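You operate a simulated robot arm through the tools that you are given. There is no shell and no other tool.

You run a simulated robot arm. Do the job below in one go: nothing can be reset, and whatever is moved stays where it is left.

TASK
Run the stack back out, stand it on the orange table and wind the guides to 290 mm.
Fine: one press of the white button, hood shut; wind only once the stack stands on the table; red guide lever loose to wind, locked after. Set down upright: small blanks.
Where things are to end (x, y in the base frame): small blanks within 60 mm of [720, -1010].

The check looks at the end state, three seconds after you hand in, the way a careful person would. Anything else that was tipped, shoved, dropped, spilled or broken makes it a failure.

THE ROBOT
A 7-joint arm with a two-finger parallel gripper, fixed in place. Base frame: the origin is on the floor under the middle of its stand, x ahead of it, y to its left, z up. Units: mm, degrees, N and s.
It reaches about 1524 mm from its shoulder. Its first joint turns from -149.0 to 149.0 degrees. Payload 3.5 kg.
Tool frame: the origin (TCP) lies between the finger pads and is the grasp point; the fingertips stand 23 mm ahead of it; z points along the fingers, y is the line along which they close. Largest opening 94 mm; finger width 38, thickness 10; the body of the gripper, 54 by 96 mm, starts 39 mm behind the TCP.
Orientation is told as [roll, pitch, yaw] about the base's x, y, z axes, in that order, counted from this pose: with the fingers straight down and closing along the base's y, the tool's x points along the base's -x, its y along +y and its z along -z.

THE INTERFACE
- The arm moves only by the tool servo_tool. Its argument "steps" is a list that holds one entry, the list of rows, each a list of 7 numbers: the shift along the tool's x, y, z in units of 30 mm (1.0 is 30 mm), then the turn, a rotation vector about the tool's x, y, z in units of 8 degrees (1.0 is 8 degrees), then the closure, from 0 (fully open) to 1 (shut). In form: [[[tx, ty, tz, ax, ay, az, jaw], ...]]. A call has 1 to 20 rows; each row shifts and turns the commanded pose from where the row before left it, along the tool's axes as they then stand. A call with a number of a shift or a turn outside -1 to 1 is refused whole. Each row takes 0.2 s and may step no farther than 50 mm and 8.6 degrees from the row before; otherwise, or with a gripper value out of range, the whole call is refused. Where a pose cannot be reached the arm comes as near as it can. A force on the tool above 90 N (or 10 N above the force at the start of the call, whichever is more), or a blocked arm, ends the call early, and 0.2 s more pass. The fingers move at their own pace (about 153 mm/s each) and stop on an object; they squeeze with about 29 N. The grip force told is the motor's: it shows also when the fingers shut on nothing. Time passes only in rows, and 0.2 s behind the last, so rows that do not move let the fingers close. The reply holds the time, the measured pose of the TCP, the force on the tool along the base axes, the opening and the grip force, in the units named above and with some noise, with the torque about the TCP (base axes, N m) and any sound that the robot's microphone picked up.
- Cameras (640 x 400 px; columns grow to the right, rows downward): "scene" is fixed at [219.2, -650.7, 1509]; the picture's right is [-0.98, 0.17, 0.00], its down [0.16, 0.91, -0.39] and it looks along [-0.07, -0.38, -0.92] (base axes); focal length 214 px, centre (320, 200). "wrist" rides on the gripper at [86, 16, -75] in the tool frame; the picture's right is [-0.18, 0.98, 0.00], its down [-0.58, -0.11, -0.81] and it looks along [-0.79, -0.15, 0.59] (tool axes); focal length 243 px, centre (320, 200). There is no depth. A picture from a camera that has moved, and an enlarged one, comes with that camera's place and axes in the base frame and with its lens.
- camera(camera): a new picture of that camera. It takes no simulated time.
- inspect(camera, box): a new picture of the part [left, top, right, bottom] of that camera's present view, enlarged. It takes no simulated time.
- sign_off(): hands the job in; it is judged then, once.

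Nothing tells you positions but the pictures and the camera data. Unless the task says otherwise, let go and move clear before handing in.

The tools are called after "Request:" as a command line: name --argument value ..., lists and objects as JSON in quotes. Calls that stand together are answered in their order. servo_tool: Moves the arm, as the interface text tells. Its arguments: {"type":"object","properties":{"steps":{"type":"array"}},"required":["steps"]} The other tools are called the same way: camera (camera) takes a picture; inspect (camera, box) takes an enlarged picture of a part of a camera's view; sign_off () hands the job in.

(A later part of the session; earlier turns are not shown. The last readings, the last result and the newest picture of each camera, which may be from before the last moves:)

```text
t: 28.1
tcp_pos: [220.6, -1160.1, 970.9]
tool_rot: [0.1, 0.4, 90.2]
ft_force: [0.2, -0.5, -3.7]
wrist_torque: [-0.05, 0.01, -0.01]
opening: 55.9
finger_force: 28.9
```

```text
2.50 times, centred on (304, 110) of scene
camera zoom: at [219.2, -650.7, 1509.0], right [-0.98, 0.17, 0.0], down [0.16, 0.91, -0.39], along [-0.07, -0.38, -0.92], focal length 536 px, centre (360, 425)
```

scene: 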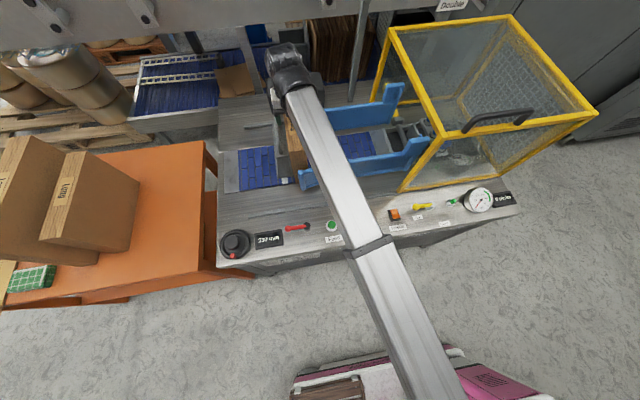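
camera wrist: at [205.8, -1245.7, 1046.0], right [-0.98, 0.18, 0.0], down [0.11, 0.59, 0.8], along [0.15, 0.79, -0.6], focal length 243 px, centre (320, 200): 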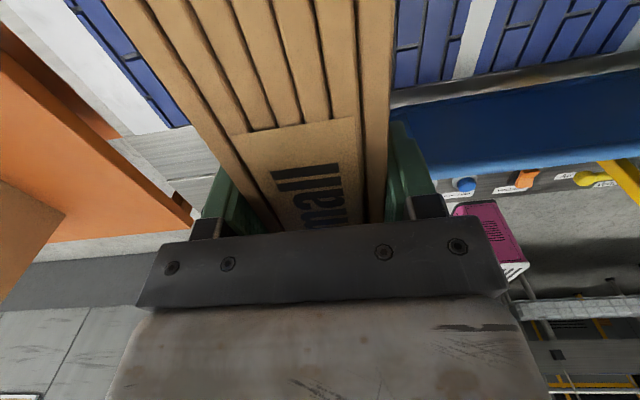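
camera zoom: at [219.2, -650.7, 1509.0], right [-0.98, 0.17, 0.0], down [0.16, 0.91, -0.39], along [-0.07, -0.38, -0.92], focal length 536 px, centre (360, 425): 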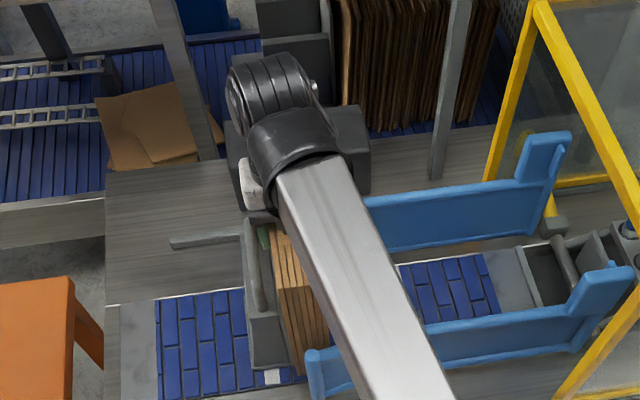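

The stack hangs free (≈0.38 kg) and the block stayed put. I'll lift on to clear guides and handle.

Request:
servo_tool --steps '[[[0, 0, -0.5, 0, 0, 0, 1], [0, 0, -0.8, 0, 0, 0, 1], [0, 0, -0.8, 0, 0, 0, 1], [0, 0, -0.8, 0, 0, 0, 1], [0, 0, -0.8, 0, 0, 0, 1], [0, 0, -0.8, 0, 0, 0, 1], [0, 0, -0.6, 0, 0, 0, 1], [0, 0, -0.3, 0, 0, 0, 1], [0, 0, 0, 0, 0, 0, 1]]]'

Request:
camera --camera "scene"

Request:
camera --camera "wrist"

```text
t: 30.1
tcp_pos: [218.9, -1157.7, 1134.0]
tool_rot: [0.1, 0.5, 90.0]
ft_force: [-0.1, -0.7, -4.3]
wrist_torque: [0.04, 0.01, -0.02]
opening: 55.8
finger_force: 29.2
```

```text
taken
```

scene: 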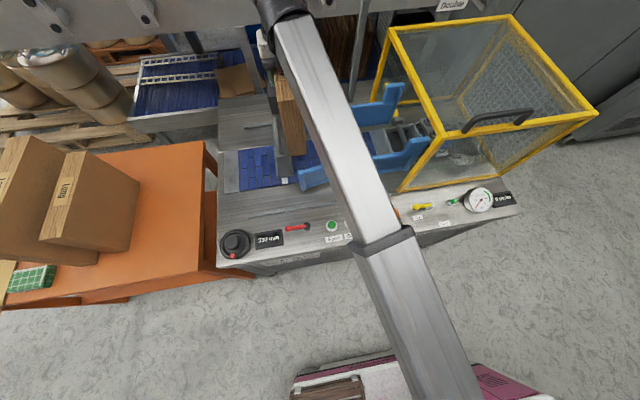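

```text
taken
camera wrist: at [204.6, -1243.4, 1209.4], right [-0.98, 0.18, 0.0], down [0.11, 0.59, 0.8], along [0.15, 0.79, -0.6], focal length 243 px, centre (320, 200)
```

wrist: 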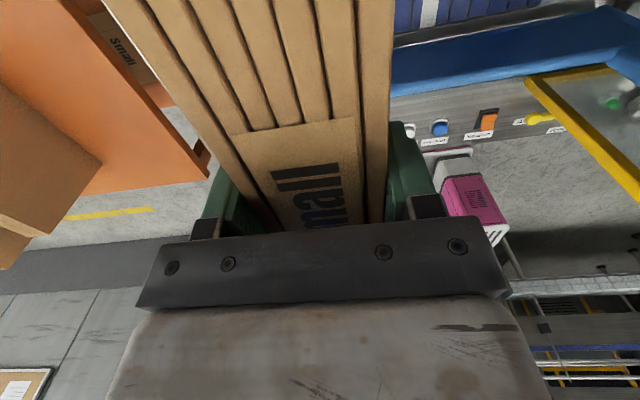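

The stack's bottom is at ≈944, above the handle (~914) and guides. Before transferring I'll measure the orange table's height using the corner seen in both cameras.

Request:
inspect --camera "scene" --box '[0, 130, 240, 320]'

Request:
inspect --camera "wrist" --box '[0, 0, 240, 220]'

Request:
inspect --camera "scene" --box '[150, 130, 246, 310]'

```text
2.11 times, centred on (120, 225) of scene
camera zoom: at [219.2, -650.7, 1509.0], right [-0.98, 0.17, 0.0], down [0.16, 0.91, -0.39], along [-0.07, -0.38, -0.92], focal length 452 px, centre (741, 147)
```

zoom: 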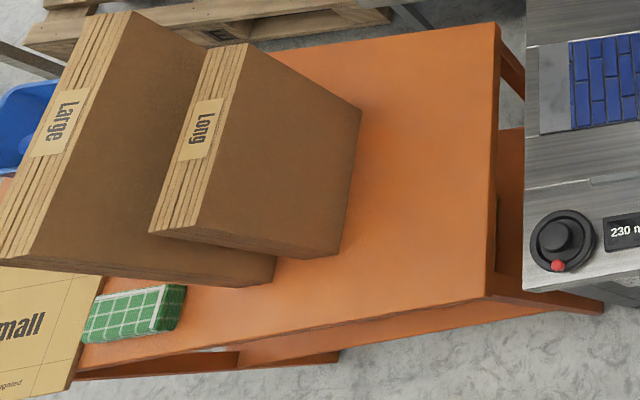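

```text
1.82 times, centred on (120, 110) of wrist
camera zoom: at [204.6, -1243.4, 1209.4], right [-0.98, 0.18, 0.0], down [0.11, 0.59, 0.8], along [0.15, 0.79, -0.6], focal length 441 px, centre (684, 364)
```

zoom: 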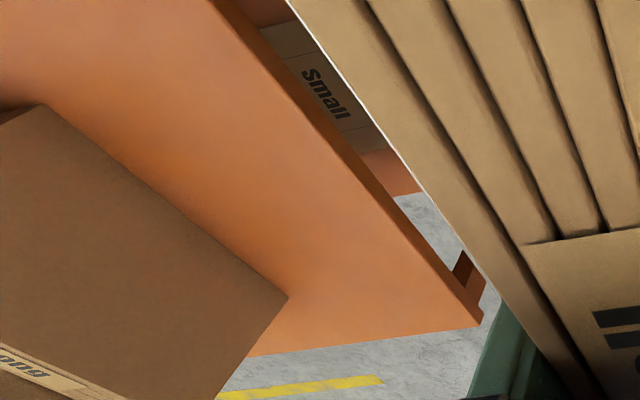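

```text
2.22 times, centred on (198, 220) of scene
camera zoom: at [219.2, -650.7, 1509.0], right [-0.98, 0.17, 0.0], down [0.16, 0.91, -0.39], along [-0.07, -0.38, -0.92], focal length 477 px, centre (591, 156)
```

zoom: 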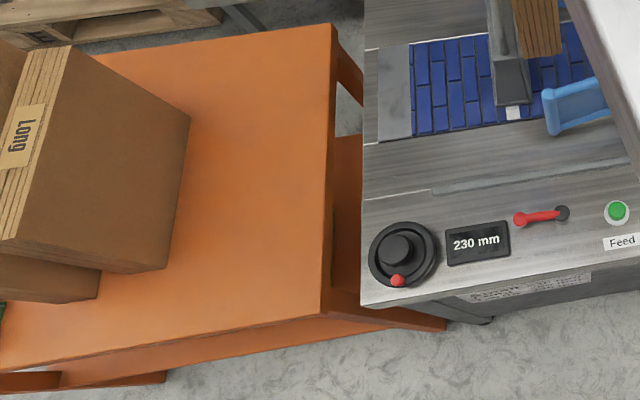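

The table top comes out at roughly z≈745. I'll carry the stack first toward +y (to about -1010), rising slightly.

Request:
servo_tool --steps '[[[-0.3, 0, -0.1, 0, 0, 0, 1], [-0.6, 0, -0.1, 0, 0, 0, 1], [-0.7, 0, -0.1, 0, 0, 0, 1], [-0.7, 0, -0.1, 0, 0, 0, 1], [-0.7, 0, -0.1, 0, 0, 0, 1], [-0.7, 0, -0.1, 0, 0, 0, 1], [-0.7, 0, 0, 0, 0, 0, 1], [-0.5, 0, 0, 0, 0, 0, 1], [0, 0, 0, 0, 0, 0, 1]]]'

Request:
camera --camera "scene"

```text
t: 32.1
tcp_pos: [219.8, -1009.0, 1148.5]
tool_rot: [0.0, 0.5, 90.1]
ft_force: [-0.6, -0.3, -4.2]
wrist_torque: [0.03, 0.01, -0.01]
opening: 56.1
finger_force: 28.9
```

```text
taken
```

scene: 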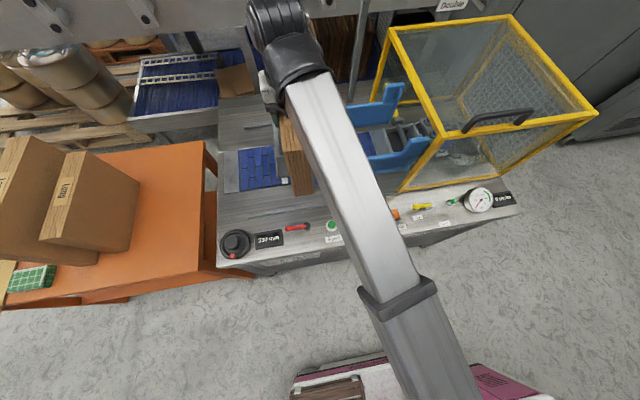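

Clear of guides and block. Now I carry it toward +x at this height.

Request:
servo_tool --steps '[[[0, -0.3, 0, 0, 0, 0, 1], [0, -0.6, 0, 0, 0, 0, 1], [0, -0.8, 0, 0, 0, 0, 1], [0, -0.8, 0, 0, 0, 0, 1], [0, -0.8, 0, 0, 0, 0, 1], [0, -0.8, 0, 0, 0, 0, 1], [0, -0.8, 0, 0, 0, 0, 1], [0, -0.8, 0, 0, 0, 0, 1], [0, -0.8, 0, 0, 0, 0, 1], [0, -0.8, 0, 0, 0, 0, 1], [0, -0.8, 0, 0, 0, 0, 1], [0, -0.4, 0, 0, 0, 0, 1], [0, 0, 0, 0, 0, 0, 1]]]'

Request:
camera --camera "scene"

Request:
camera --camera "wrist"

```text
t: 34.9
tcp_pos: [475.5, -1009.6, 1148.4]
tool_rot: [0.1, 0.5, 90.0]
ft_force: [0.0, 0.1, -4.5]
wrist_torque: [-0.01, 0.01, 0.02]
opening: 56.1
finger_force: 29.1
```

```text
taken
```

scene: 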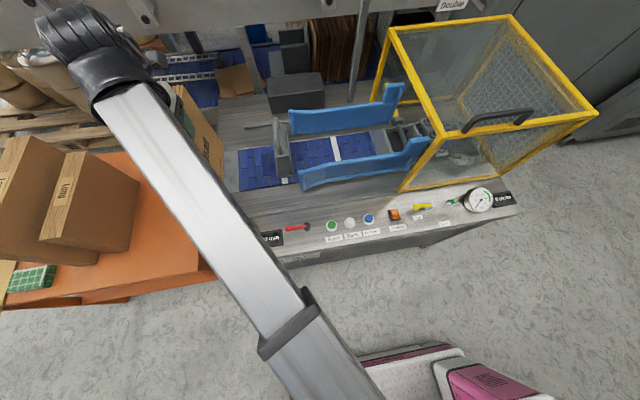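

```text
taken
camera wrist: at [460.3, -1095.8, 1224.8], right [-0.98, 0.18, 0.0], down [0.11, 0.59, 0.8], along [0.15, 0.79, -0.6], focal length 243 px, centre (320, 200)
```

wrist: 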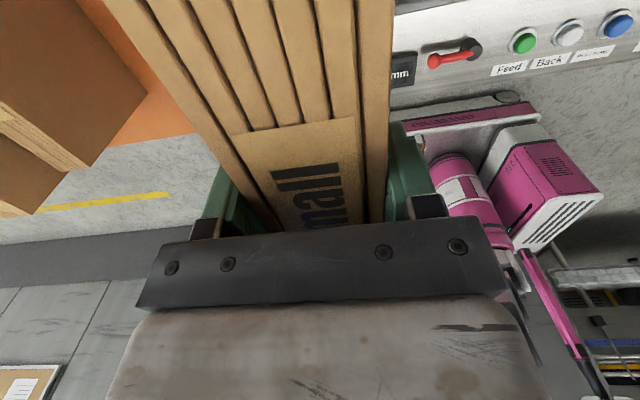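

The block stayed standing and the stack hangs straight. I continue to x≈720 while lowering to leave about 110 mm above the table.

Request:
servo_tool --steps '[[[0, -0.4, 0, 0, 0, 0, 1], [0, -0.7, 0.2, 0, 0, 0, 1], [0, -0.8, 0.3, 0, 0, 0, 1], [0, -0.8, 0.3, 0, 0, 0, 1], [0, -0.8, 0.3, 0, 0, 0, 1], [0, -0.8, 0.3, 0, 0, 0, 1], [0, -0.8, 0.3, 0, 0, 0, 1], [0, -0.8, 0.3, 0, 0, 0, 1], [0, -0.8, 0.3, 0, 0, 0, 1], [0, -0.8, 0.3, 0, 0, 0, 1], [0, -0.65, 0.2, 0, 0, 0, 1], [0, 0, 0, 0, 0, 0, 1]]]'

Request:
camera --camera "scene"

Request:
camera --camera "wrist"

```text
t: 37.5
tcp_pos: [719.6, -1011.5, 1062.6]
tool_rot: [0.1, 0.5, 90.0]
ft_force: [-0.3, 0.3, -3.9]
wrist_torque: [0.02, 0.0, -0.01]
opening: 56.0
finger_force: 28.8
```

```text
taken
```

scene: 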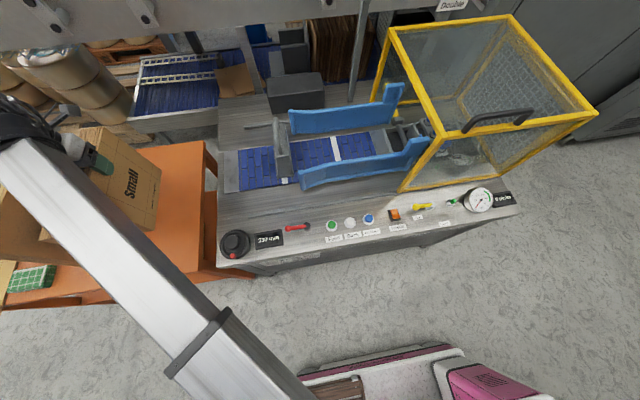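

```text
taken
camera wrist: at [705.6, -1097.4, 1138.1], right [-0.98, 0.18, 0.0], down [0.11, 0.59, 0.8], along [0.15, 0.79, -0.6], focal length 243 px, centre (320, 200)
```

wrist: 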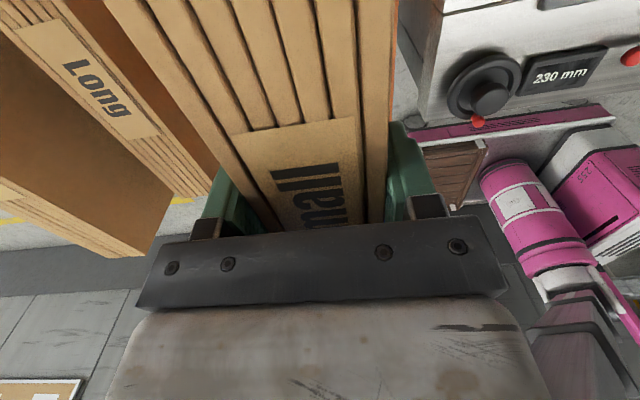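

The stack is above the target spot with about 100 mm clearance to the "Long" stack. I lower quickly to ~25 mm above the expected table, then slowly feel for contact.

Request:
servo_tool --steps '[[[0, 0, 0.5, 0, 0, 0, 1], [0, 0, 0.7, 0, 0, 0, 1], [0, 0, 0.7, 0, 0, 0, 1], [0, 0, 0.7, 0, 0, 0, 1], [0, 0, 0.5, 0, 0, 0, 1], [0, 0, 0.2, 0, 0, 0, 1], [0, 0, 0, 0, 0, 0, 1]]]'

Request:
camera --camera "scene"

Request:
inspect --camera "scene" --box '[40, 110, 232, 310]'

```text
t: 39.1
tcp_pos: [718.9, -1011.6, 964.4]
tool_rot: [0.1, 0.5, 90.0]
ft_force: [0.3, 0.1, -4.1]
wrist_torque: [0.01, -0.04, 0.0]
opening: 55.9
finger_force: 29.2
```

```text
taken
```

scene: 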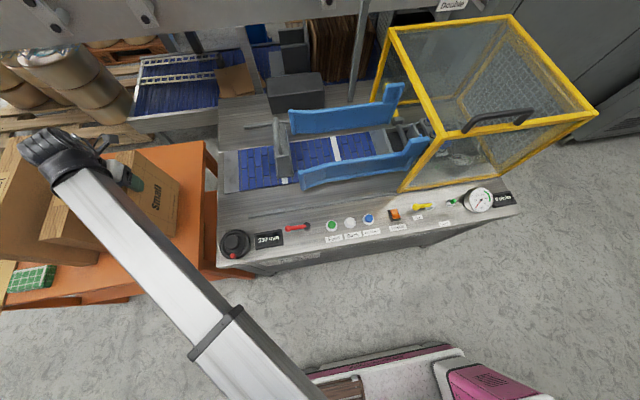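

```text
2.00 times, centred on (136, 210) of scene
camera zoom: at [219.2, -650.7, 1509.0], right [-0.98, 0.17, 0.0], down [0.16, 0.91, -0.39], along [-0.07, -0.38, -0.92], focal length 429 px, centre (688, 180)
```

zoom: 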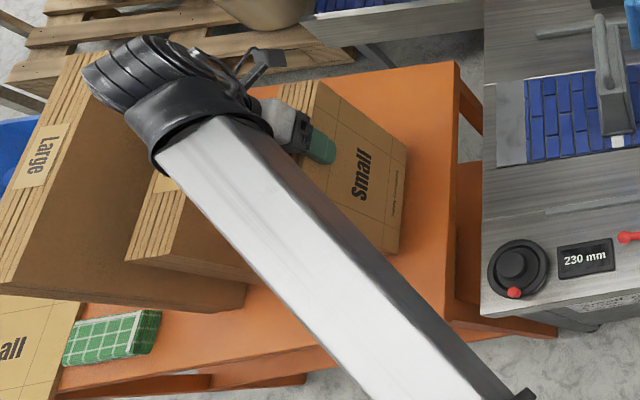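

No contact yet. I continue down in small steps.

Request:
servo_tool --steps '[[[0, 0, 0.15, 0, 0, 0, 1], [0, 0, 0.15, 0, 0, 0, 1], [0, 0, 0.15, 0, 0, 0, 1], [0, 0, 0, 0, 0, 0, 1]]]'

Request:
inspect --camera "scene" --box '[100, 130, 196, 250]'

```text
t: 40.1
tcp_pos: [719.0, -1012.3, 951.9]
tool_rot: [0.1, 0.5, 90.1]
ft_force: [0.1, 0.6, -3.5]
wrist_torque: [0.03, -0.03, -0.01]
opening: 55.8
finger_force: 29.4
```

```text
3.33 times, centred on (148, 190) of scene
camera zoom: at [219.2, -650.7, 1509.0], right [-0.98, 0.17, 0.0], down [0.16, 0.91, -0.39], along [-0.07, -0.38, -0.92], focal length 715 px, centre (893, 233)
```

zoom: 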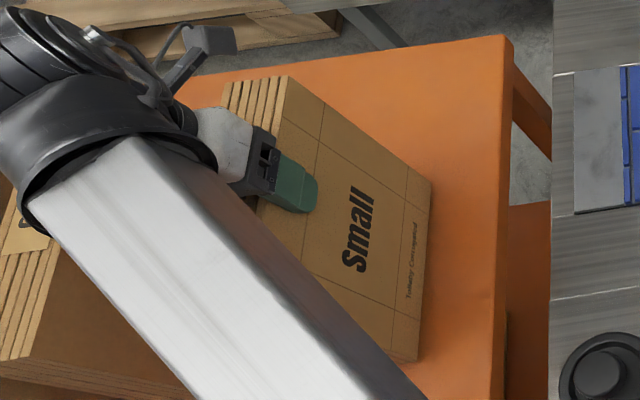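

Bottom edge appears to be around z≈755. I continue with 3 mm steps.

Request:
servo_tool --steps '[[[0, 0, 0.1, 0, 0, 0, 1], [0, 0, 0.1, 0, 0, 0, 1], [0, 0, 0, 0, 0, 0, 1]]]'

Request:
servo_tool --steps '[[[0, 0, 0.1, 0, 0, 0, 1], [0, 0, 0, 0, 0, 0, 1]]]'

```text
t: 40.9
tcp_pos: [720.1, -1009.8, 945.9]
tool_rot: [0.1, 0.6, 90.1]
ft_force: [-0.2, -0.3, -4.7]
wrist_torque: [0.04, 0.0, -0.02]
opening: 55.7
finger_force: 29.2
```

```text
t: 41.5
tcp_pos: [720.0, -1011.0, 941.6]
tool_rot: [0.1, 0.5, 90.0]
ft_force: [-0.8, -0.8, -3.3]
wrist_torque: [-0.01, -0.02, -0.02]
opening: 55.9
finger_force: 28.7
```

Still carrying the full weight. I keep stepping down, 3 mm at a time.

Request:
servo_tool --steps '[[[0, 0, 0.1, 0, 0, 0, 1], [0, 0, 0, 0, 0, 0, 1]]]'

Request:
servo_tool --steps '[[[0, 0, 0.1, 0, 0, 0, 1], [0, 0, 0, 0, 0, 0, 1]]]'

Request:
inspect --camera "scene" --box '[100, 130, 196, 250]'

```text
t: 42.1
tcp_pos: [719.4, -1011.0, 939.3]
tool_rot: [0.0, 0.6, 90.0]
ft_force: [-0.2, 0.8, 9.1]
wrist_torque: [0.23, -0.32, -0.03]
opening: 56.1
finger_force: 29.2
```

```text
t: 42.7
tcp_pos: [719.0, -1010.9, 938.4]
tool_rot: [0.0, 0.6, 90.2]
ft_force: [3.1, 0.6, 31.4]
wrist_torque: [-0.05, -0.21, -0.06]
opening: 56.0
finger_force: 29.2
```

```text
3.33 times, centred on (148, 190) of scene
camera zoom: at [219.2, -650.7, 1509.0], right [-0.98, 0.17, 0.0], down [0.16, 0.91, -0.39], along [-0.07, -0.38, -0.92], focal length 715 px, centre (893, 233)
```

zoom: 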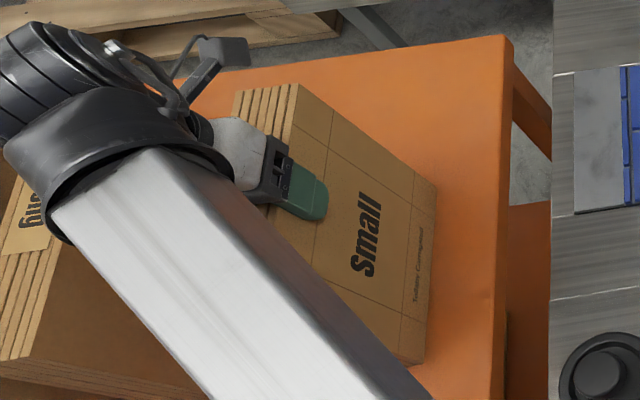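

Contact: the stack stands on the table (31 N push). I'll ease up by ~3 mm to take off the pressure, then open gently.

Request:
servo_tool --steps '[[[0, 0, -0.07, 0, 0, 0, 1], [0, 0, 0, 0, 0, 0, 1]]]'

```text
t: 43.3
tcp_pos: [719.2, -1009.4, 939.4]
tool_rot: [0.1, 0.6, 90.0]
ft_force: [1.6, 5.1, 12.3]
wrist_torque: [-0.79, -0.49, 0.24]
opening: 55.9
finger_force: 28.7
```

Request:
servo_tool --steps '[[[0, 0, -0.04, 0, 0, 0, 1], [0, 0, 0, 0, 0, 0, 1], [0, 0, 0, 0, 0, 0, 0.38], [0, 0, 0, 0, 0, 0, 0.3], [0, 0, 0, 0, 0, 0, 0.22], [0, 0, 0, 0, 0, 0, 0.22]]]'

Request:
camera --camera "wrist"

Request:
inspect --camera "scene" --box '[100, 130, 196, 250]'

```text
t: 44.7
tcp_pos: [718.9, -1012.7, 939.6]
tool_rot: [0.1, 0.5, 90.0]
ft_force: [0.8, 0.1, 0.1]
wrist_torque: [-0.05, -0.01, -0.03]
opening: 73.2
finger_force: 0.1
```

```text
taken
camera wrist: at [704.1, -1098.0, 1015.1], right [-0.98, 0.18, 0.0], down [0.11, 0.59, 0.8], along [0.15, 0.79, -0.6], focal length 243 px, centre (320, 200)
```

wrist: 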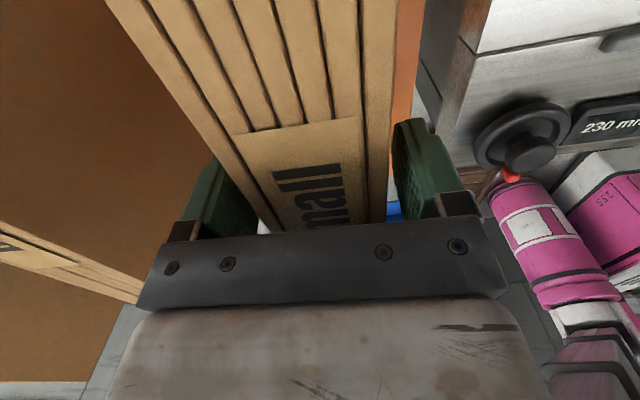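

```text
3.33 times, centred on (148, 190) of scene
camera zoom: at [219.2, -650.7, 1509.0], right [-0.98, 0.17, 0.0], down [0.16, 0.91, -0.39], along [-0.07, -0.38, -0.92], focal length 715 px, centre (893, 233)
```

zoom: 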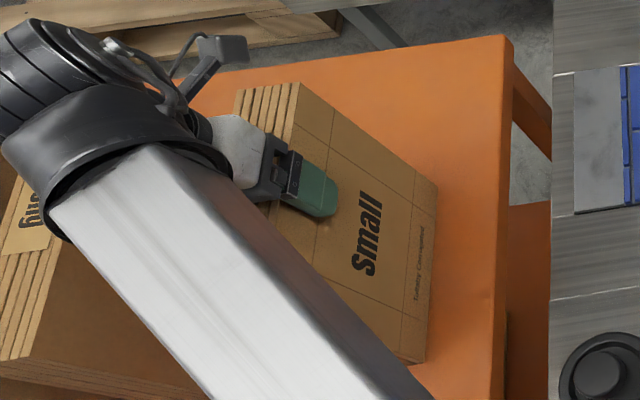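

Released; the stack stands upright and free. I rise straight up.

Request:
servo_tool --steps '[[[0, 0, -0.3, 0, 0, 0, 0.22], [0, 0, -0.5, 0, 0, 0, 0.22], [0, 0, -0.8, 0, 0, 0, 0.22], [0, 0, -1, 0, 0, 0, 0.22], [0, 0, -1, 0, 0, 0, 0.22], [0, 0, -0.8, 0, 0, 0, 0.22], [0, 0, 0, 0, 0, 0, 0.22]]]'

Request:
camera --camera "wrist"

Request:
camera --camera "scene"

```text
t: 46.3
tcp_pos: [720.8, -1009.7, 1071.8]
tool_rot: [0.0, 0.5, 90.0]
ft_force: [0.2, -0.3, 0.1]
wrist_torque: [-0.03, 0.0, -0.02]
opening: 73.4
finger_force: 0.0
```

```text
taken
camera wrist: at [705.9, -1096.0, 1146.8], right [-0.98, 0.18, 0.0], down [0.11, 0.59, 0.8], along [0.15, 0.79, -0.6], focal length 243 px, centre (320, 200)
```

wrist: 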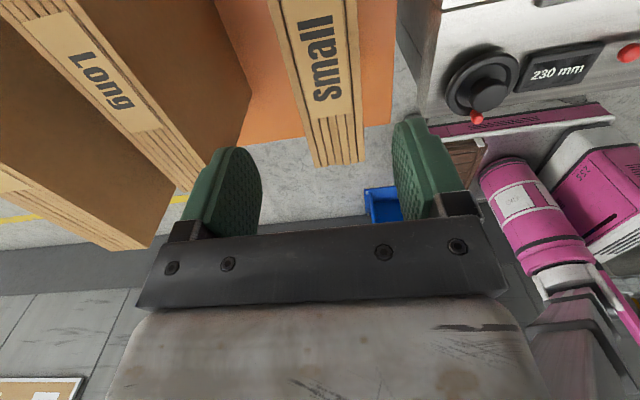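

```text
taken
```

scene: 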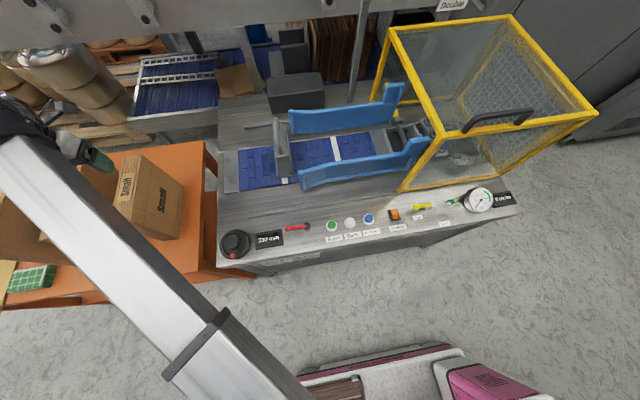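

The stack stands at about (720, -1010), upright. Next are the red lever (pivot ≈ (229,-865), ball ≈ (297,-867,771)) and the wheel (hub ≈ (490,-850), Ø≈51). I move back over the panel for close views.

Request:
servo_tool --steps '[[[0, 0.6, 0, 0, 0, 0, 0], [-0.2, 1, 0, 0, 0, 0, 0], [-0.3, 1, 0, 0, 0, 0, 0], [-0.3, 1, 0, 0, 0, 0, 0], [-0.3, 1, 0.2, 0, 0, 0, 0], [-0.3, 1, 0.3, 0, 0, 0, 0], [-0.3, 1, 0.3, 0, 0, 0, 0], [-0.3, 1, 0.3, 0, 0, 0, 0], [-0.3, 1, 0.3, 0, 0, 0, 0], [-0.3, 1, 0.3, 0, 0, 0, 0], [0, 1, 0.3, 0, 0, 0, 0], [0, 1, 0.3, 0, 0, 0, 0], [0, 0, 0, 0, 0, 0, 0]]]'

Request:
camera --camera "wrist"

Request:
camera --camera "scene"

```text
t: 49.1
tcp_pos: [371.6, -931.3, 1005.7]
tool_rot: [0.2, 0.5, 90.2]
ft_force: [-0.3, 0.4, 0.0]
wrist_torque: [0.01, -0.01, 0.0]
opening: 94.1
finger_force: 0.0
```

```text
taken
camera wrist: at [356.7, -1018.2, 1081.0], right [-0.98, 0.18, 0.0], down [0.11, 0.59, 0.8], along [0.15, 0.79, -0.6], focal length 243 px, centre (320, 200)
```

wrist: 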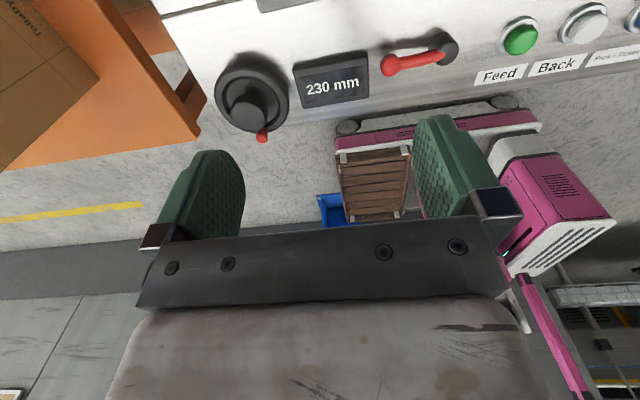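

```text
taken
```

scene: 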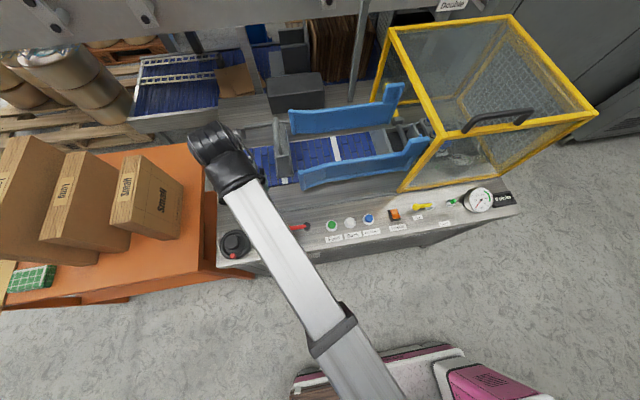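

The stack stands on the table. I zoom on lever and wheel from here.

Request:
inspect --camera "wrist" --box '[360, 10, 500, 100]'

Request:
inspect --camera "wrist" --box '[200, 30, 380, 150]'

Request:
inspect --camera "scene" --box '[270, 205, 340, 250]'

```text
4.44 times, centred on (430, 55) of wrist
camera zoom: at [356.7, -1018.2, 1081.0], right [-0.98, 0.18, 0.0], down [0.11, 0.59, 0.8], along [0.15, 0.79, -0.6], focal length 1078 px, centre (-169, 844)
```

zoom: 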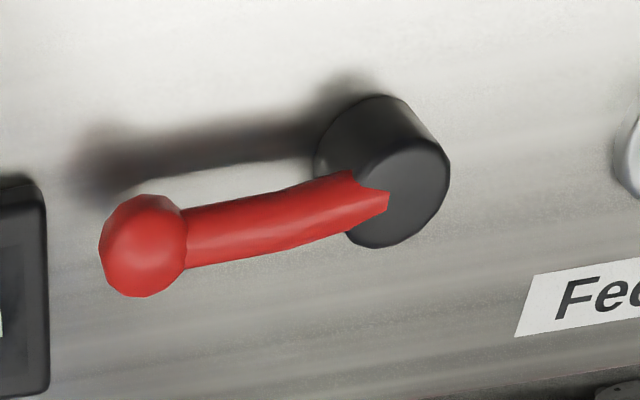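

```text
3.33 times, centred on (290, 90) of wrist
camera zoom: at [356.7, -1018.2, 1081.0], right [-0.98, 0.18, 0.0], down [0.11, 0.59, 0.8], along [0.15, 0.79, -0.6], focal length 809 px, centre (420, 567)
```

zoom: 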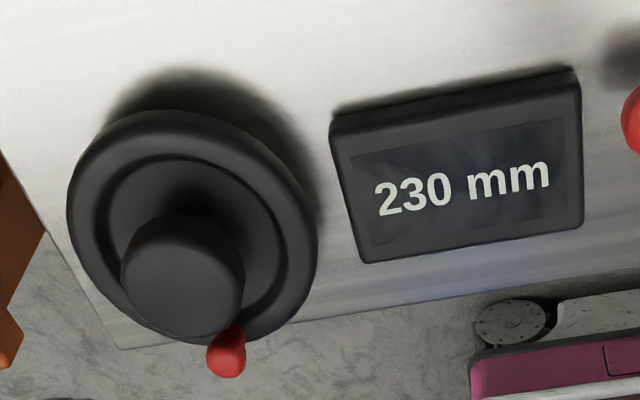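

```text
8.89 times, centred on (305, 228) of scene
camera zoom: at [219.2, -650.7, 1509.0], right [-0.98, 0.17, 0.0], down [0.16, 0.91, -0.39], along [-0.07, -0.38, -0.92], focal length 1906 px, centre (453, -44)
```

zoom: 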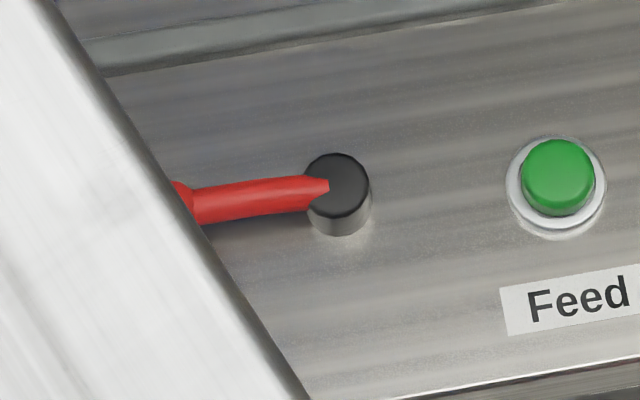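

The lever has a round ball end and no markings, so I'll straddle the ball with the fingers (closing along y) and feel gently which way it gives. First I turn back to yaw 0 and go over the ball.

Request:
servo_tool --steps '[[[0, 0, 0, 0, 0, 0.9, 0.62], [0, 0, 0, 0, 0, 0.95, 0.62], [0, 0, 0, 0, 0, 0.95, 0.62], [0, 0, 0, 0, 0, 0.95, 0.62], [0, 0, 0, 0, 0, 0.95, 0.62], [0, 0, 0, 0, 0, 0.95, 0.62], [0, 0, 0, 0, 0, 0.95, 0.62], [0, 0, 0, 0, 0, 0.95, 0.62], [0, 0, 0, 0, 0, 0.95, 0.62], [0, 0, 0, 0, 0, 0.95, 0.62], [0, 0, 0, 0, 0, 0.95, 0.62], [0, 0, 0, 0, 0, 0.85, 0.62], [0, 0, 0, 0, 0, 0, 0.62]]]'

```text
t: 51.9
tcp_pos: [370.0, -932.5, 1002.6]
tool_rot: [-0.5, 0.1, 0.0]
ft_force: [0.3, 0.7, -0.8]
wrist_torque: [0.01, -0.03, 0.03]
opening: 35.5
finger_force: 0.0
```

Now over to the ball, stopping about 50 mm above it.

Request:
servo_tool --steps '[[[0.4, 0.36, 0.8, 0, 0, 0, 0.62], [0.4, 0.36, 0.8, 0, 0, 0, 0.62], [0.4, 0.36, 0.8, 0, 0, 0, 0.62], [0.4, 0.36, 0.8, 0, 0, 0, 0.62], [0.4, 0.36, 0.8, 0, 0, 0, 0.62], [0.42, 0.38, 0.8, 0, 0, 0, 0.62], [0, 0, 0, 0, 0, 0, 0.62]]]'

Request:
camera --camera "wrist"

```text
t: 53.5
tcp_pos: [295.8, -870.7, 859.7]
tool_rot: [-0.5, 0.0, 0.0]
ft_force: [0.1, -0.7, 0.1]
wrist_torque: [-0.01, 0.01, -0.01]
opening: 35.8
finger_force: 0.1
```

```text
taken
camera wrist: at [209.7, -853.7, 933.6], right [0.18, 0.98, -0.01], down [0.58, -0.1, 0.81], along [0.79, -0.15, -0.59], focal length 243 px, centre (320, 200)
```

wrist: 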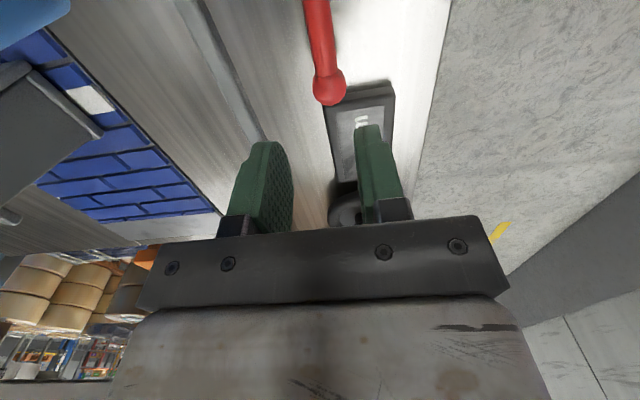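

The ball is at about (298,-866); I correct by 5 mm in y and lower partway, then check.

Request:
servo_tool --steps '[[[-0.05, 0.15, 0.6, 0, 0, 0, 0.62], [0, 0, 0.6, 0, 0, 0, 0.62], [0, 0, 0.5, 0, 0, 0, 0.62], [0, 0, 0, 0, 0, 0, 0.62]]]'

Request:
inspect --camera "wrist" --box '[200, 40, 440, 220]'

```text
t: 54.5
tcp_pos: [298.8, -864.2, 807.4]
tool_rot: [-0.6, 0.1, 0.0]
ft_force: [-0.3, 0.4, 0.3]
wrist_torque: [0.02, -0.04, -0.02]
opening: 35.6
finger_force: 0.0
```

```text
2.22 times, centred on (320, 130) of wrist
camera zoom: at [213.5, -848.6, 881.1], right [0.18, 0.98, -0.01], down [0.58, -0.1, 0.81], along [0.79, -0.15, -0.59], focal length 539 px, centre (320, 356)
```

zoom: 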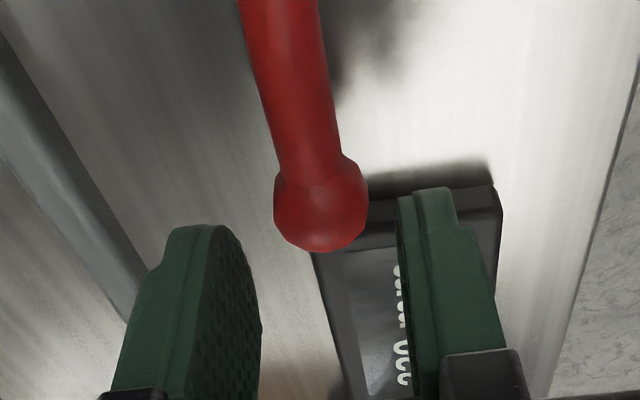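

Centred on the ball. I lower so the pads straddle it (tips ≈758).

Request:
servo_tool --steps '[[[0, -0.02, 0.4, 0, 0, 0, 0.62], [0, 0, 0.4, 0, 0, 0, 0.62], [0, 0, 0, 0, 0, 0, 0.62]]]'

Request:
inspect --camera "wrist" --box '[200, 40, 440, 220]'

```text
t: 55.3
tcp_pos: [299.7, -864.4, 781.0]
tool_rot: [-0.5, 0.1, 0.0]
ft_force: [0.7, 0.7, 0.8]
wrist_torque: [0.0, 0.0, 0.02]
opening: 35.7
finger_force: 0.2
```

```text
2.22 times, centred on (320, 130) of wrist
camera zoom: at [213.8, -848.7, 857.1], right [0.18, 0.98, -0.01], down [0.58, -0.1, 0.81], along [0.79, -0.15, -0.59], focal length 539 px, centre (320, 356)
```

zoom: 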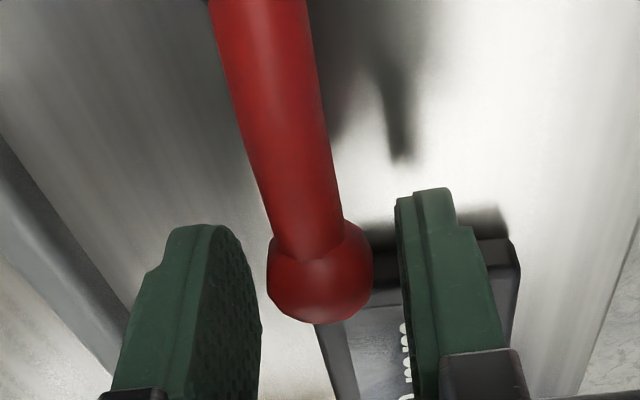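

The pads straddle the ball. I push gently toward +y (front) by ~14 mm and watch the force.

Request:
servo_tool --steps '[[[0, 0.2, 0, 0, 0, 0, 0.62], [0, 0.1, 0, 0, 0, 0, 0.62], [0, 0.1, 0, 0, 0, 0, 0.62], [0, 0, 0, 0, 0, 0, 0.62]]]'

Request:
inspect --camera "wrist" --box '[200, 0, 440, 180]'

```text
t: 56.3
tcp_pos: [300.5, -852.9, 782.6]
tool_rot: [-0.5, 0.1, 0.0]
ft_force: [0.0, -0.8, -0.4]
wrist_torque: [0.02, -0.01, 0.01]
opening: 36.1
finger_force: 0.0
```

```text
2.22 times, centred on (320, 90) of wrist
camera zoom: at [215.3, -837.0, 857.7], right [0.18, 0.98, -0.01], down [0.58, -0.1, 0.81], along [0.79, -0.15, -0.59], focal length 539 px, centre (320, 444)
```

zoom: 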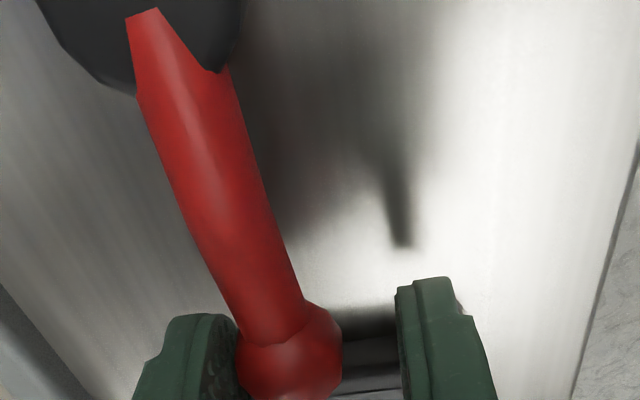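

Contact is just made on the rear pad with almost no force. I push on another 9 mm.

Request:
servo_tool --steps '[[[0, 0.1, 0, 0, 0, 0, 0.62], [0, 0.1, 0, 0, 0, 0, 0.62], [0, 0.1, 0, 0, 0, 0, 0.62], [0, 0, 0, 0, 0, 0, 0.62]]]'

Request:
inspect --camera "wrist" --box '[200, 0, 440, 180]'

Request:
inspect --camera "scene" --box '[230, 190, 350, 270]'

```text
t: 57.3
tcp_pos: [300.9, -843.9, 784.4]
tool_rot: [-0.5, 0.0, -0.1]
ft_force: [-0.9, -1.2, 0.2]
wrist_torque: [0.02, -0.01, -0.01]
opening: 35.9
finger_force: 0.2
```

```text
2.22 times, centred on (320, 90) of wrist
camera zoom: at [214.7, -828.2, 859.0], right [0.18, 0.98, -0.01], down [0.58, -0.1, 0.81], along [0.79, -0.15, -0.59], focal length 539 px, centre (320, 444)
```

zoom: 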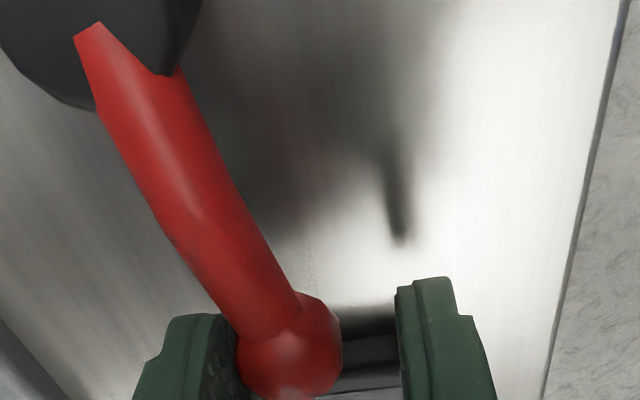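

```text
5.00 times, centred on (290, 230) of scene
camera zoom: at [219.2, -650.7, 1509.0], right [-0.98, 0.17, 0.0], down [0.16, 0.91, -0.39], along [-0.07, -0.38, -0.92], focal length 1072 px, centre (470, 50)
```

zoom: 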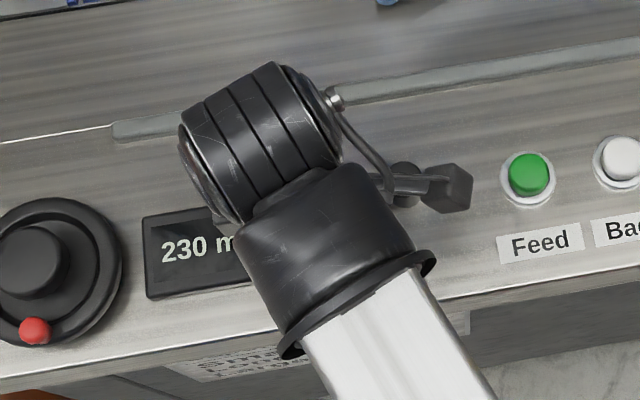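

The lever gives way easily toward the front (≈13° now). I follow its arc with the wrist turning along, in small steps.

Request:
servo_tool --steps '[[[0.05, 0.1, 0, 0, 0, -0.8, 0.62], [0.05, 0.15, 0, 0, 0, -0.8, 0.62], [0.04, 0.28, 0, 0, 0, -0.93, 0.62], [0.04, 0.28, 0, 0, 0, -0.93, 0.62], [0, 0, 0, 0, 0, 0, 0.62]]]'

Request:
inspect --camera "wrist" --box '[200, 0, 440, 180]'

```text
t: 58.5
tcp_pos: [287.8, -821.5, 783.4]
tool_rot: [-0.4, 0.3, 27.7]
ft_force: [0.3, 0.0, 0.6]
wrist_torque: [-0.03, -0.02, -0.01]
opening: 35.9
finger_force: 0.2
```

```text
2.22 times, centred on (320, 90) of wrist
camera zoom: at [205.8, -847.3, 858.3], right [-0.3, 0.96, -0.01], down [0.57, 0.18, 0.8], along [0.77, 0.23, -0.59], focal length 539 px, centre (320, 444)
```

zoom: 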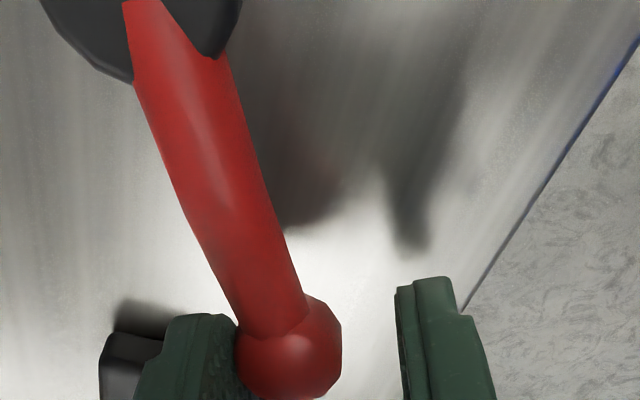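

The lever follows (≈32°). I continue along the arc.

Request:
servo_tool --steps '[[[0.04, 0.29, 0, 0, 0, -0.93, 0.62], [0.03, 0.29, 0, 0, 0, -0.93, 0.62], [0.03, 0.29, 0, 0, 0, -0.93, 0.62], [0, 0, 0, 0, 0, 0, 0.62]]]'

Request:
inspect --camera "wrist" --box '[200, 0, 440, 180]'

```text
t: 59.5
tcp_pos: [270.8, -803.2, 783.3]
tool_rot: [-0.2, 0.4, 50.2]
ft_force: [0.3, 0.4, 0.2]
wrist_torque: [-0.03, 0.01, 0.03]
opening: 35.6
finger_force: 0.0
```

```text
2.22 times, centred on (320, 90) of wrist
camera zoom: at [205.3, -858.6, 858.3], right [-0.64, 0.77, -0.01], down [0.46, 0.38, 0.8], along [0.62, 0.51, -0.6], focal length 539 px, centre (320, 444)
```

zoom: 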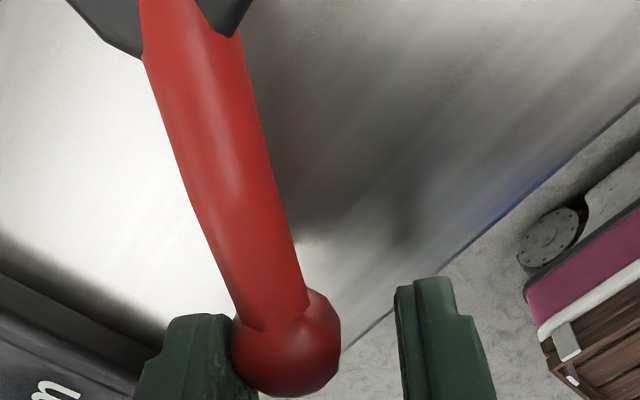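

Around 52° now, still no resistance. I continue.

Request:
servo_tool --steps '[[[0.04, 0.29, 0, 0, 0, -0.93, 0.62], [0.04, 0.29, 0, 0, 0, -0.93, 0.62], [0, 0, 0, 0, 0, 0, 0.62]]]'

Request:
servo_tool --steps '[[[0.04, 0.29, 0, 0, 0, -0.93, 0.62], [0, 0, 0, 0, 0, 0, 0.62]]]'

Request:
inspect --camera "wrist" --box '[200, 0, 440, 180]'

```text
t: 60.3
tcp_pos: [255.6, -794.9, 782.7]
tool_rot: [0.0, 0.5, 65.0]
ft_force: [-0.6, 0.2, -0.8]
wrist_torque: [0.0, -0.02, -0.01]
opening: 35.8
finger_force: 0.0
```

```text
t: 60.9
tcp_pos: [247.5, -792.2, 782.5]
tool_rot: [0.0, 0.5, 72.4]
ft_force: [-0.3, -0.9, -0.4]
wrist_torque: [-0.01, 0.0, 0.02]
opening: 35.8
finger_force: 0.0
```

```text
2.22 times, centred on (320, 90) of wrist
camera zoom: at [207.7, -869.2, 858.7], right [-0.88, 0.47, 0.0], down [0.28, 0.53, 0.8], along [0.38, 0.71, -0.6], focal length 539 px, centre (320, 444)
```

zoom: 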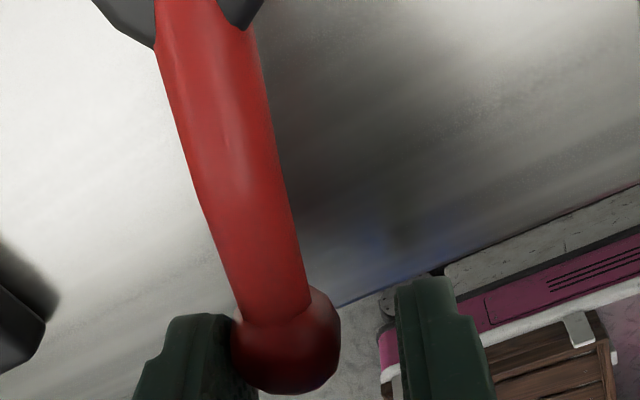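

About 73°, still free. I keep going in single steps to find the stop.

Request:
servo_tool --steps '[[[0.04, 0.29, 0, 0, 0, -0.93, 0.62], [0, 0, 0, 0, 0, 0, 0.62]]]'

Request:
servo_tool --steps '[[[0.04, 0.29, 0, 0, 0, -0.93, 0.62], [0, 0, 0, 0, 0, 0, 0.62]]]'

Request:
inspect --camera "wrist" --box '[200, 0, 440, 180]'

Request:
inspect --camera "scene" --box '[230, 190, 350, 270]'

```text
t: 61.5
tcp_pos: [241.4, -791.6, 782.2]
tool_rot: [-0.1, 0.4, 80.0]
ft_force: [8.8, -5.8, 2.5]
wrist_torque: [-0.15, -0.19, 0.02]
opening: 40.2
finger_force: 5.7
```

```text
t: 62.1
tcp_pos: [233.4, -790.6, 782.4]
tool_rot: [-0.1, 0.6, 87.4]
ft_force: [33.2, -16.7, 0.9]
wrist_torque: [-0.16, -0.55, -0.12]
opening: 51.0
finger_force: 16.4
```

```text
2.22 times, centred on (320, 90) of wrist
camera zoom: at [214.7, -876.3, 858.0], right [-0.97, 0.23, 0.0], down [0.13, 0.58, 0.8], along [0.19, 0.78, -0.6], focal length 539 px, centre (320, 444)
```

zoom: 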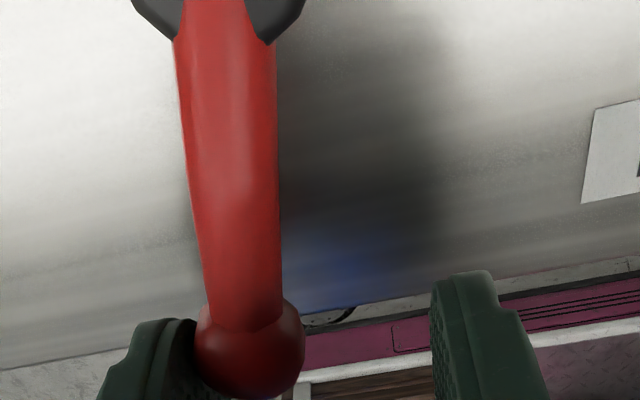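

```text
5.00 times, centred on (290, 230) of scene
camera zoom: at [219.2, -650.7, 1509.0], right [-0.98, 0.17, 0.0], down [0.16, 0.91, -0.39], along [-0.07, -0.38, -0.92], focal length 1072 px, centre (470, 50)
```

zoom: 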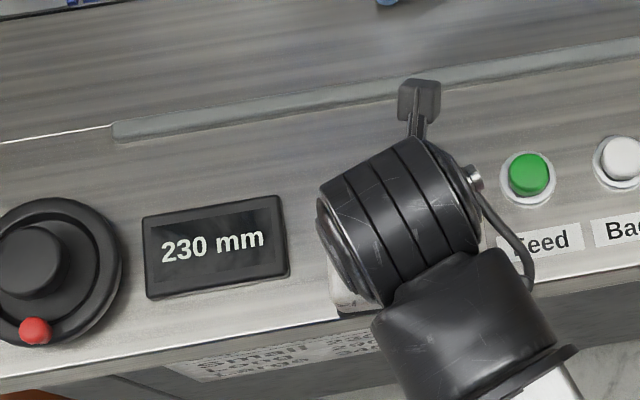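

I've reached the lever's end stop at roughly 80° (33 N). I back the pad off and rise clear, then look at the lever and check it stays.

Request:
servo_tool --steps '[[[0, -0.3, 0, 0, 0, 0, 0.62], [0, -0.25, 0, 0, 0, 0, 0.62], [0, 0, 0, 0, 0, 0, 0.62]]]'

Request:
servo_tool --steps '[[[0, 0, -0.5, 0, 0, 0, 0.62], [0, 0, -1, 0, 0, 0, 0.62], [0, 0, -1, 0, 0, 0, 0.62], [0, 0, -1, 0, 0, 0, 0.62], [0, 0, -1, 0, 0, 0, 0.62], [0, 0, 0, 0, 0, 0, 0.62]]]'

Request:
camera --camera "wrist"

Request:
inspect --camera "scene" --box '[230, 190, 350, 270]'

```text
t: 62.9
tcp_pos: [244.6, -790.4, 782.4]
tool_rot: [0.2, 0.5, 87.2]
ft_force: [0.1, 0.0, 0.3]
wrist_torque: [0.01, 0.03, -0.02]
opening: 35.6
finger_force: 0.1
```

```text
t: 64.3
tcp_pos: [246.1, -788.5, 918.2]
tool_rot: [0.2, 0.5, 87.1]
ft_force: [1.0, -0.6, -0.7]
wrist_torque: [0.02, 0.01, 0.01]
opening: 35.9
finger_force: 0.1
```

```text
taken
camera wrist: at [226.8, -874.0, 994.2], right [-0.97, 0.23, 0.0], down [0.14, 0.58, 0.8], along [0.19, 0.78, -0.6], focal length 243 px, centre (320, 200)
```

wrist: 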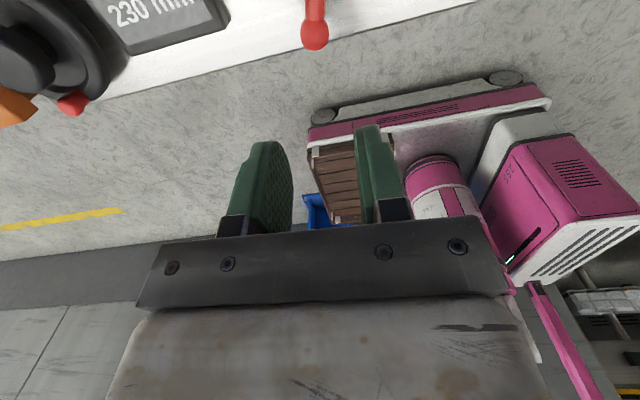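

```text
5.00 times, centred on (290, 230) of scene
camera zoom: at [219.2, -650.7, 1509.0], right [-0.98, 0.17, 0.0], down [0.16, 0.91, -0.39], along [-0.07, -0.38, -0.92], focal length 1072 px, centre (470, 50)
```

zoom: 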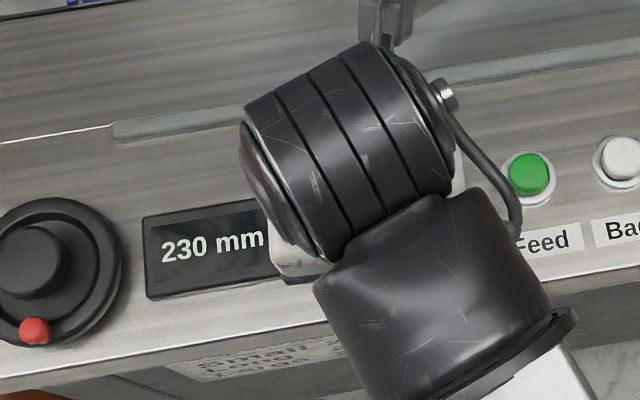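

The lever now rests pointing to the front (≈80°), presumably loose. Next I go above the handwheel hub, fingers closing along x so they stay clear of the red peg (which is on the +y side).

Request:
servo_tool --steps '[[[0.1, -0.6, 0, 0, 0, -0.36, 0.3], [0.2, -0.9, 0, 0, 0, 0, 0.3], [0.25, -0.95, 0, 0, 0, 0, 0.3], [0.25, -0.95, 0, 0, 0, 0, 0.3], [0.25, -0.95, 0, 0, 0, 0, 0.3], [0.25, -0.95, 0, 0, 0, 0, 0.3], [0.25, -0.95, 0.1, 0, 0, 0, 0.3], [0.25, -0.95, 0.2, 0, 0, 0, 0.3], [0.2, -0.9, 0.3, 0, 0, 0, 0.3], [0, 0, 0, 0, 0, 0, 0.3]]]'

Request:
camera --camera "wrist"

Request:
inspect --camera "scene" --box '[210, 190, 350, 270]'

```text
t: 66.5
tcp_pos: [489.2, -852.6, 901.3]
tool_rot: [0.1, 0.5, 90.2]
ft_force: [-0.6, -0.7, -0.6]
wrist_torque: [0.02, 0.0, 0.01]
opening: 65.8
finger_force: 0.1
```

```text
taken
camera wrist: at [474.8, -937.9, 976.7], right [-0.98, 0.18, 0.0], down [0.11, 0.59, 0.8], along [0.15, 0.79, -0.6], focal length 243 px, centre (320, 200)
```

wrist: 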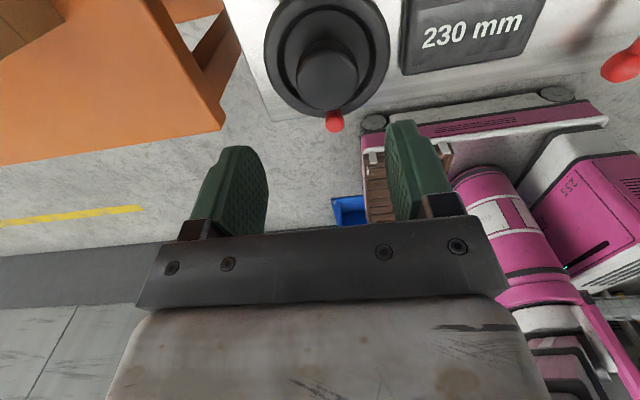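

```text
4.57 times, centred on (280, 230) of scene
camera zoom: at [219.2, -650.7, 1509.0], right [-0.98, 0.17, 0.0], down [0.16, 0.91, -0.39], along [-0.07, -0.38, -0.92], focal length 980 px, centre (503, 63)
```

zoom: 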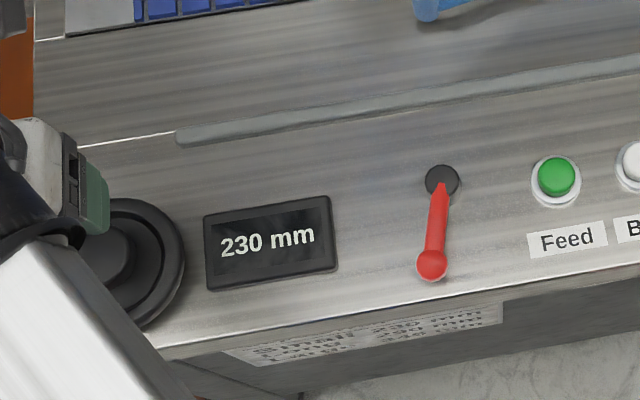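

The lever visibly points to the front now. I zoom in on the hub to centre over it.

Request:
inspect --camera "wrist" --box '[240, 0, 440, 140]'

```text
2.86 times, centred on (340, 70) of wrist
camera zoom: at [474.8, -937.9, 976.7], right [-0.98, 0.18, 0.0], down [0.11, 0.59, 0.8], along [0.15, 0.79, -0.6], focal length 693 px, centre (263, 571)
```

zoom: 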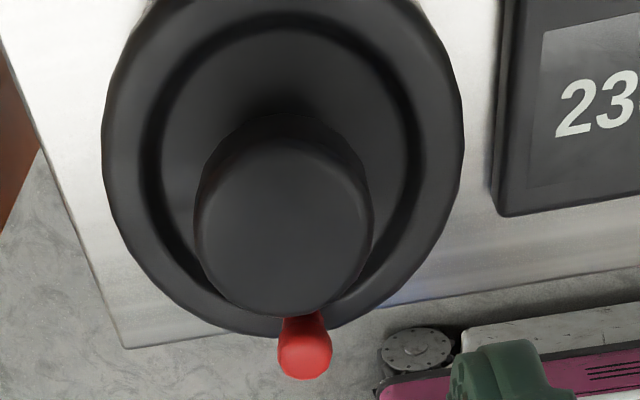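

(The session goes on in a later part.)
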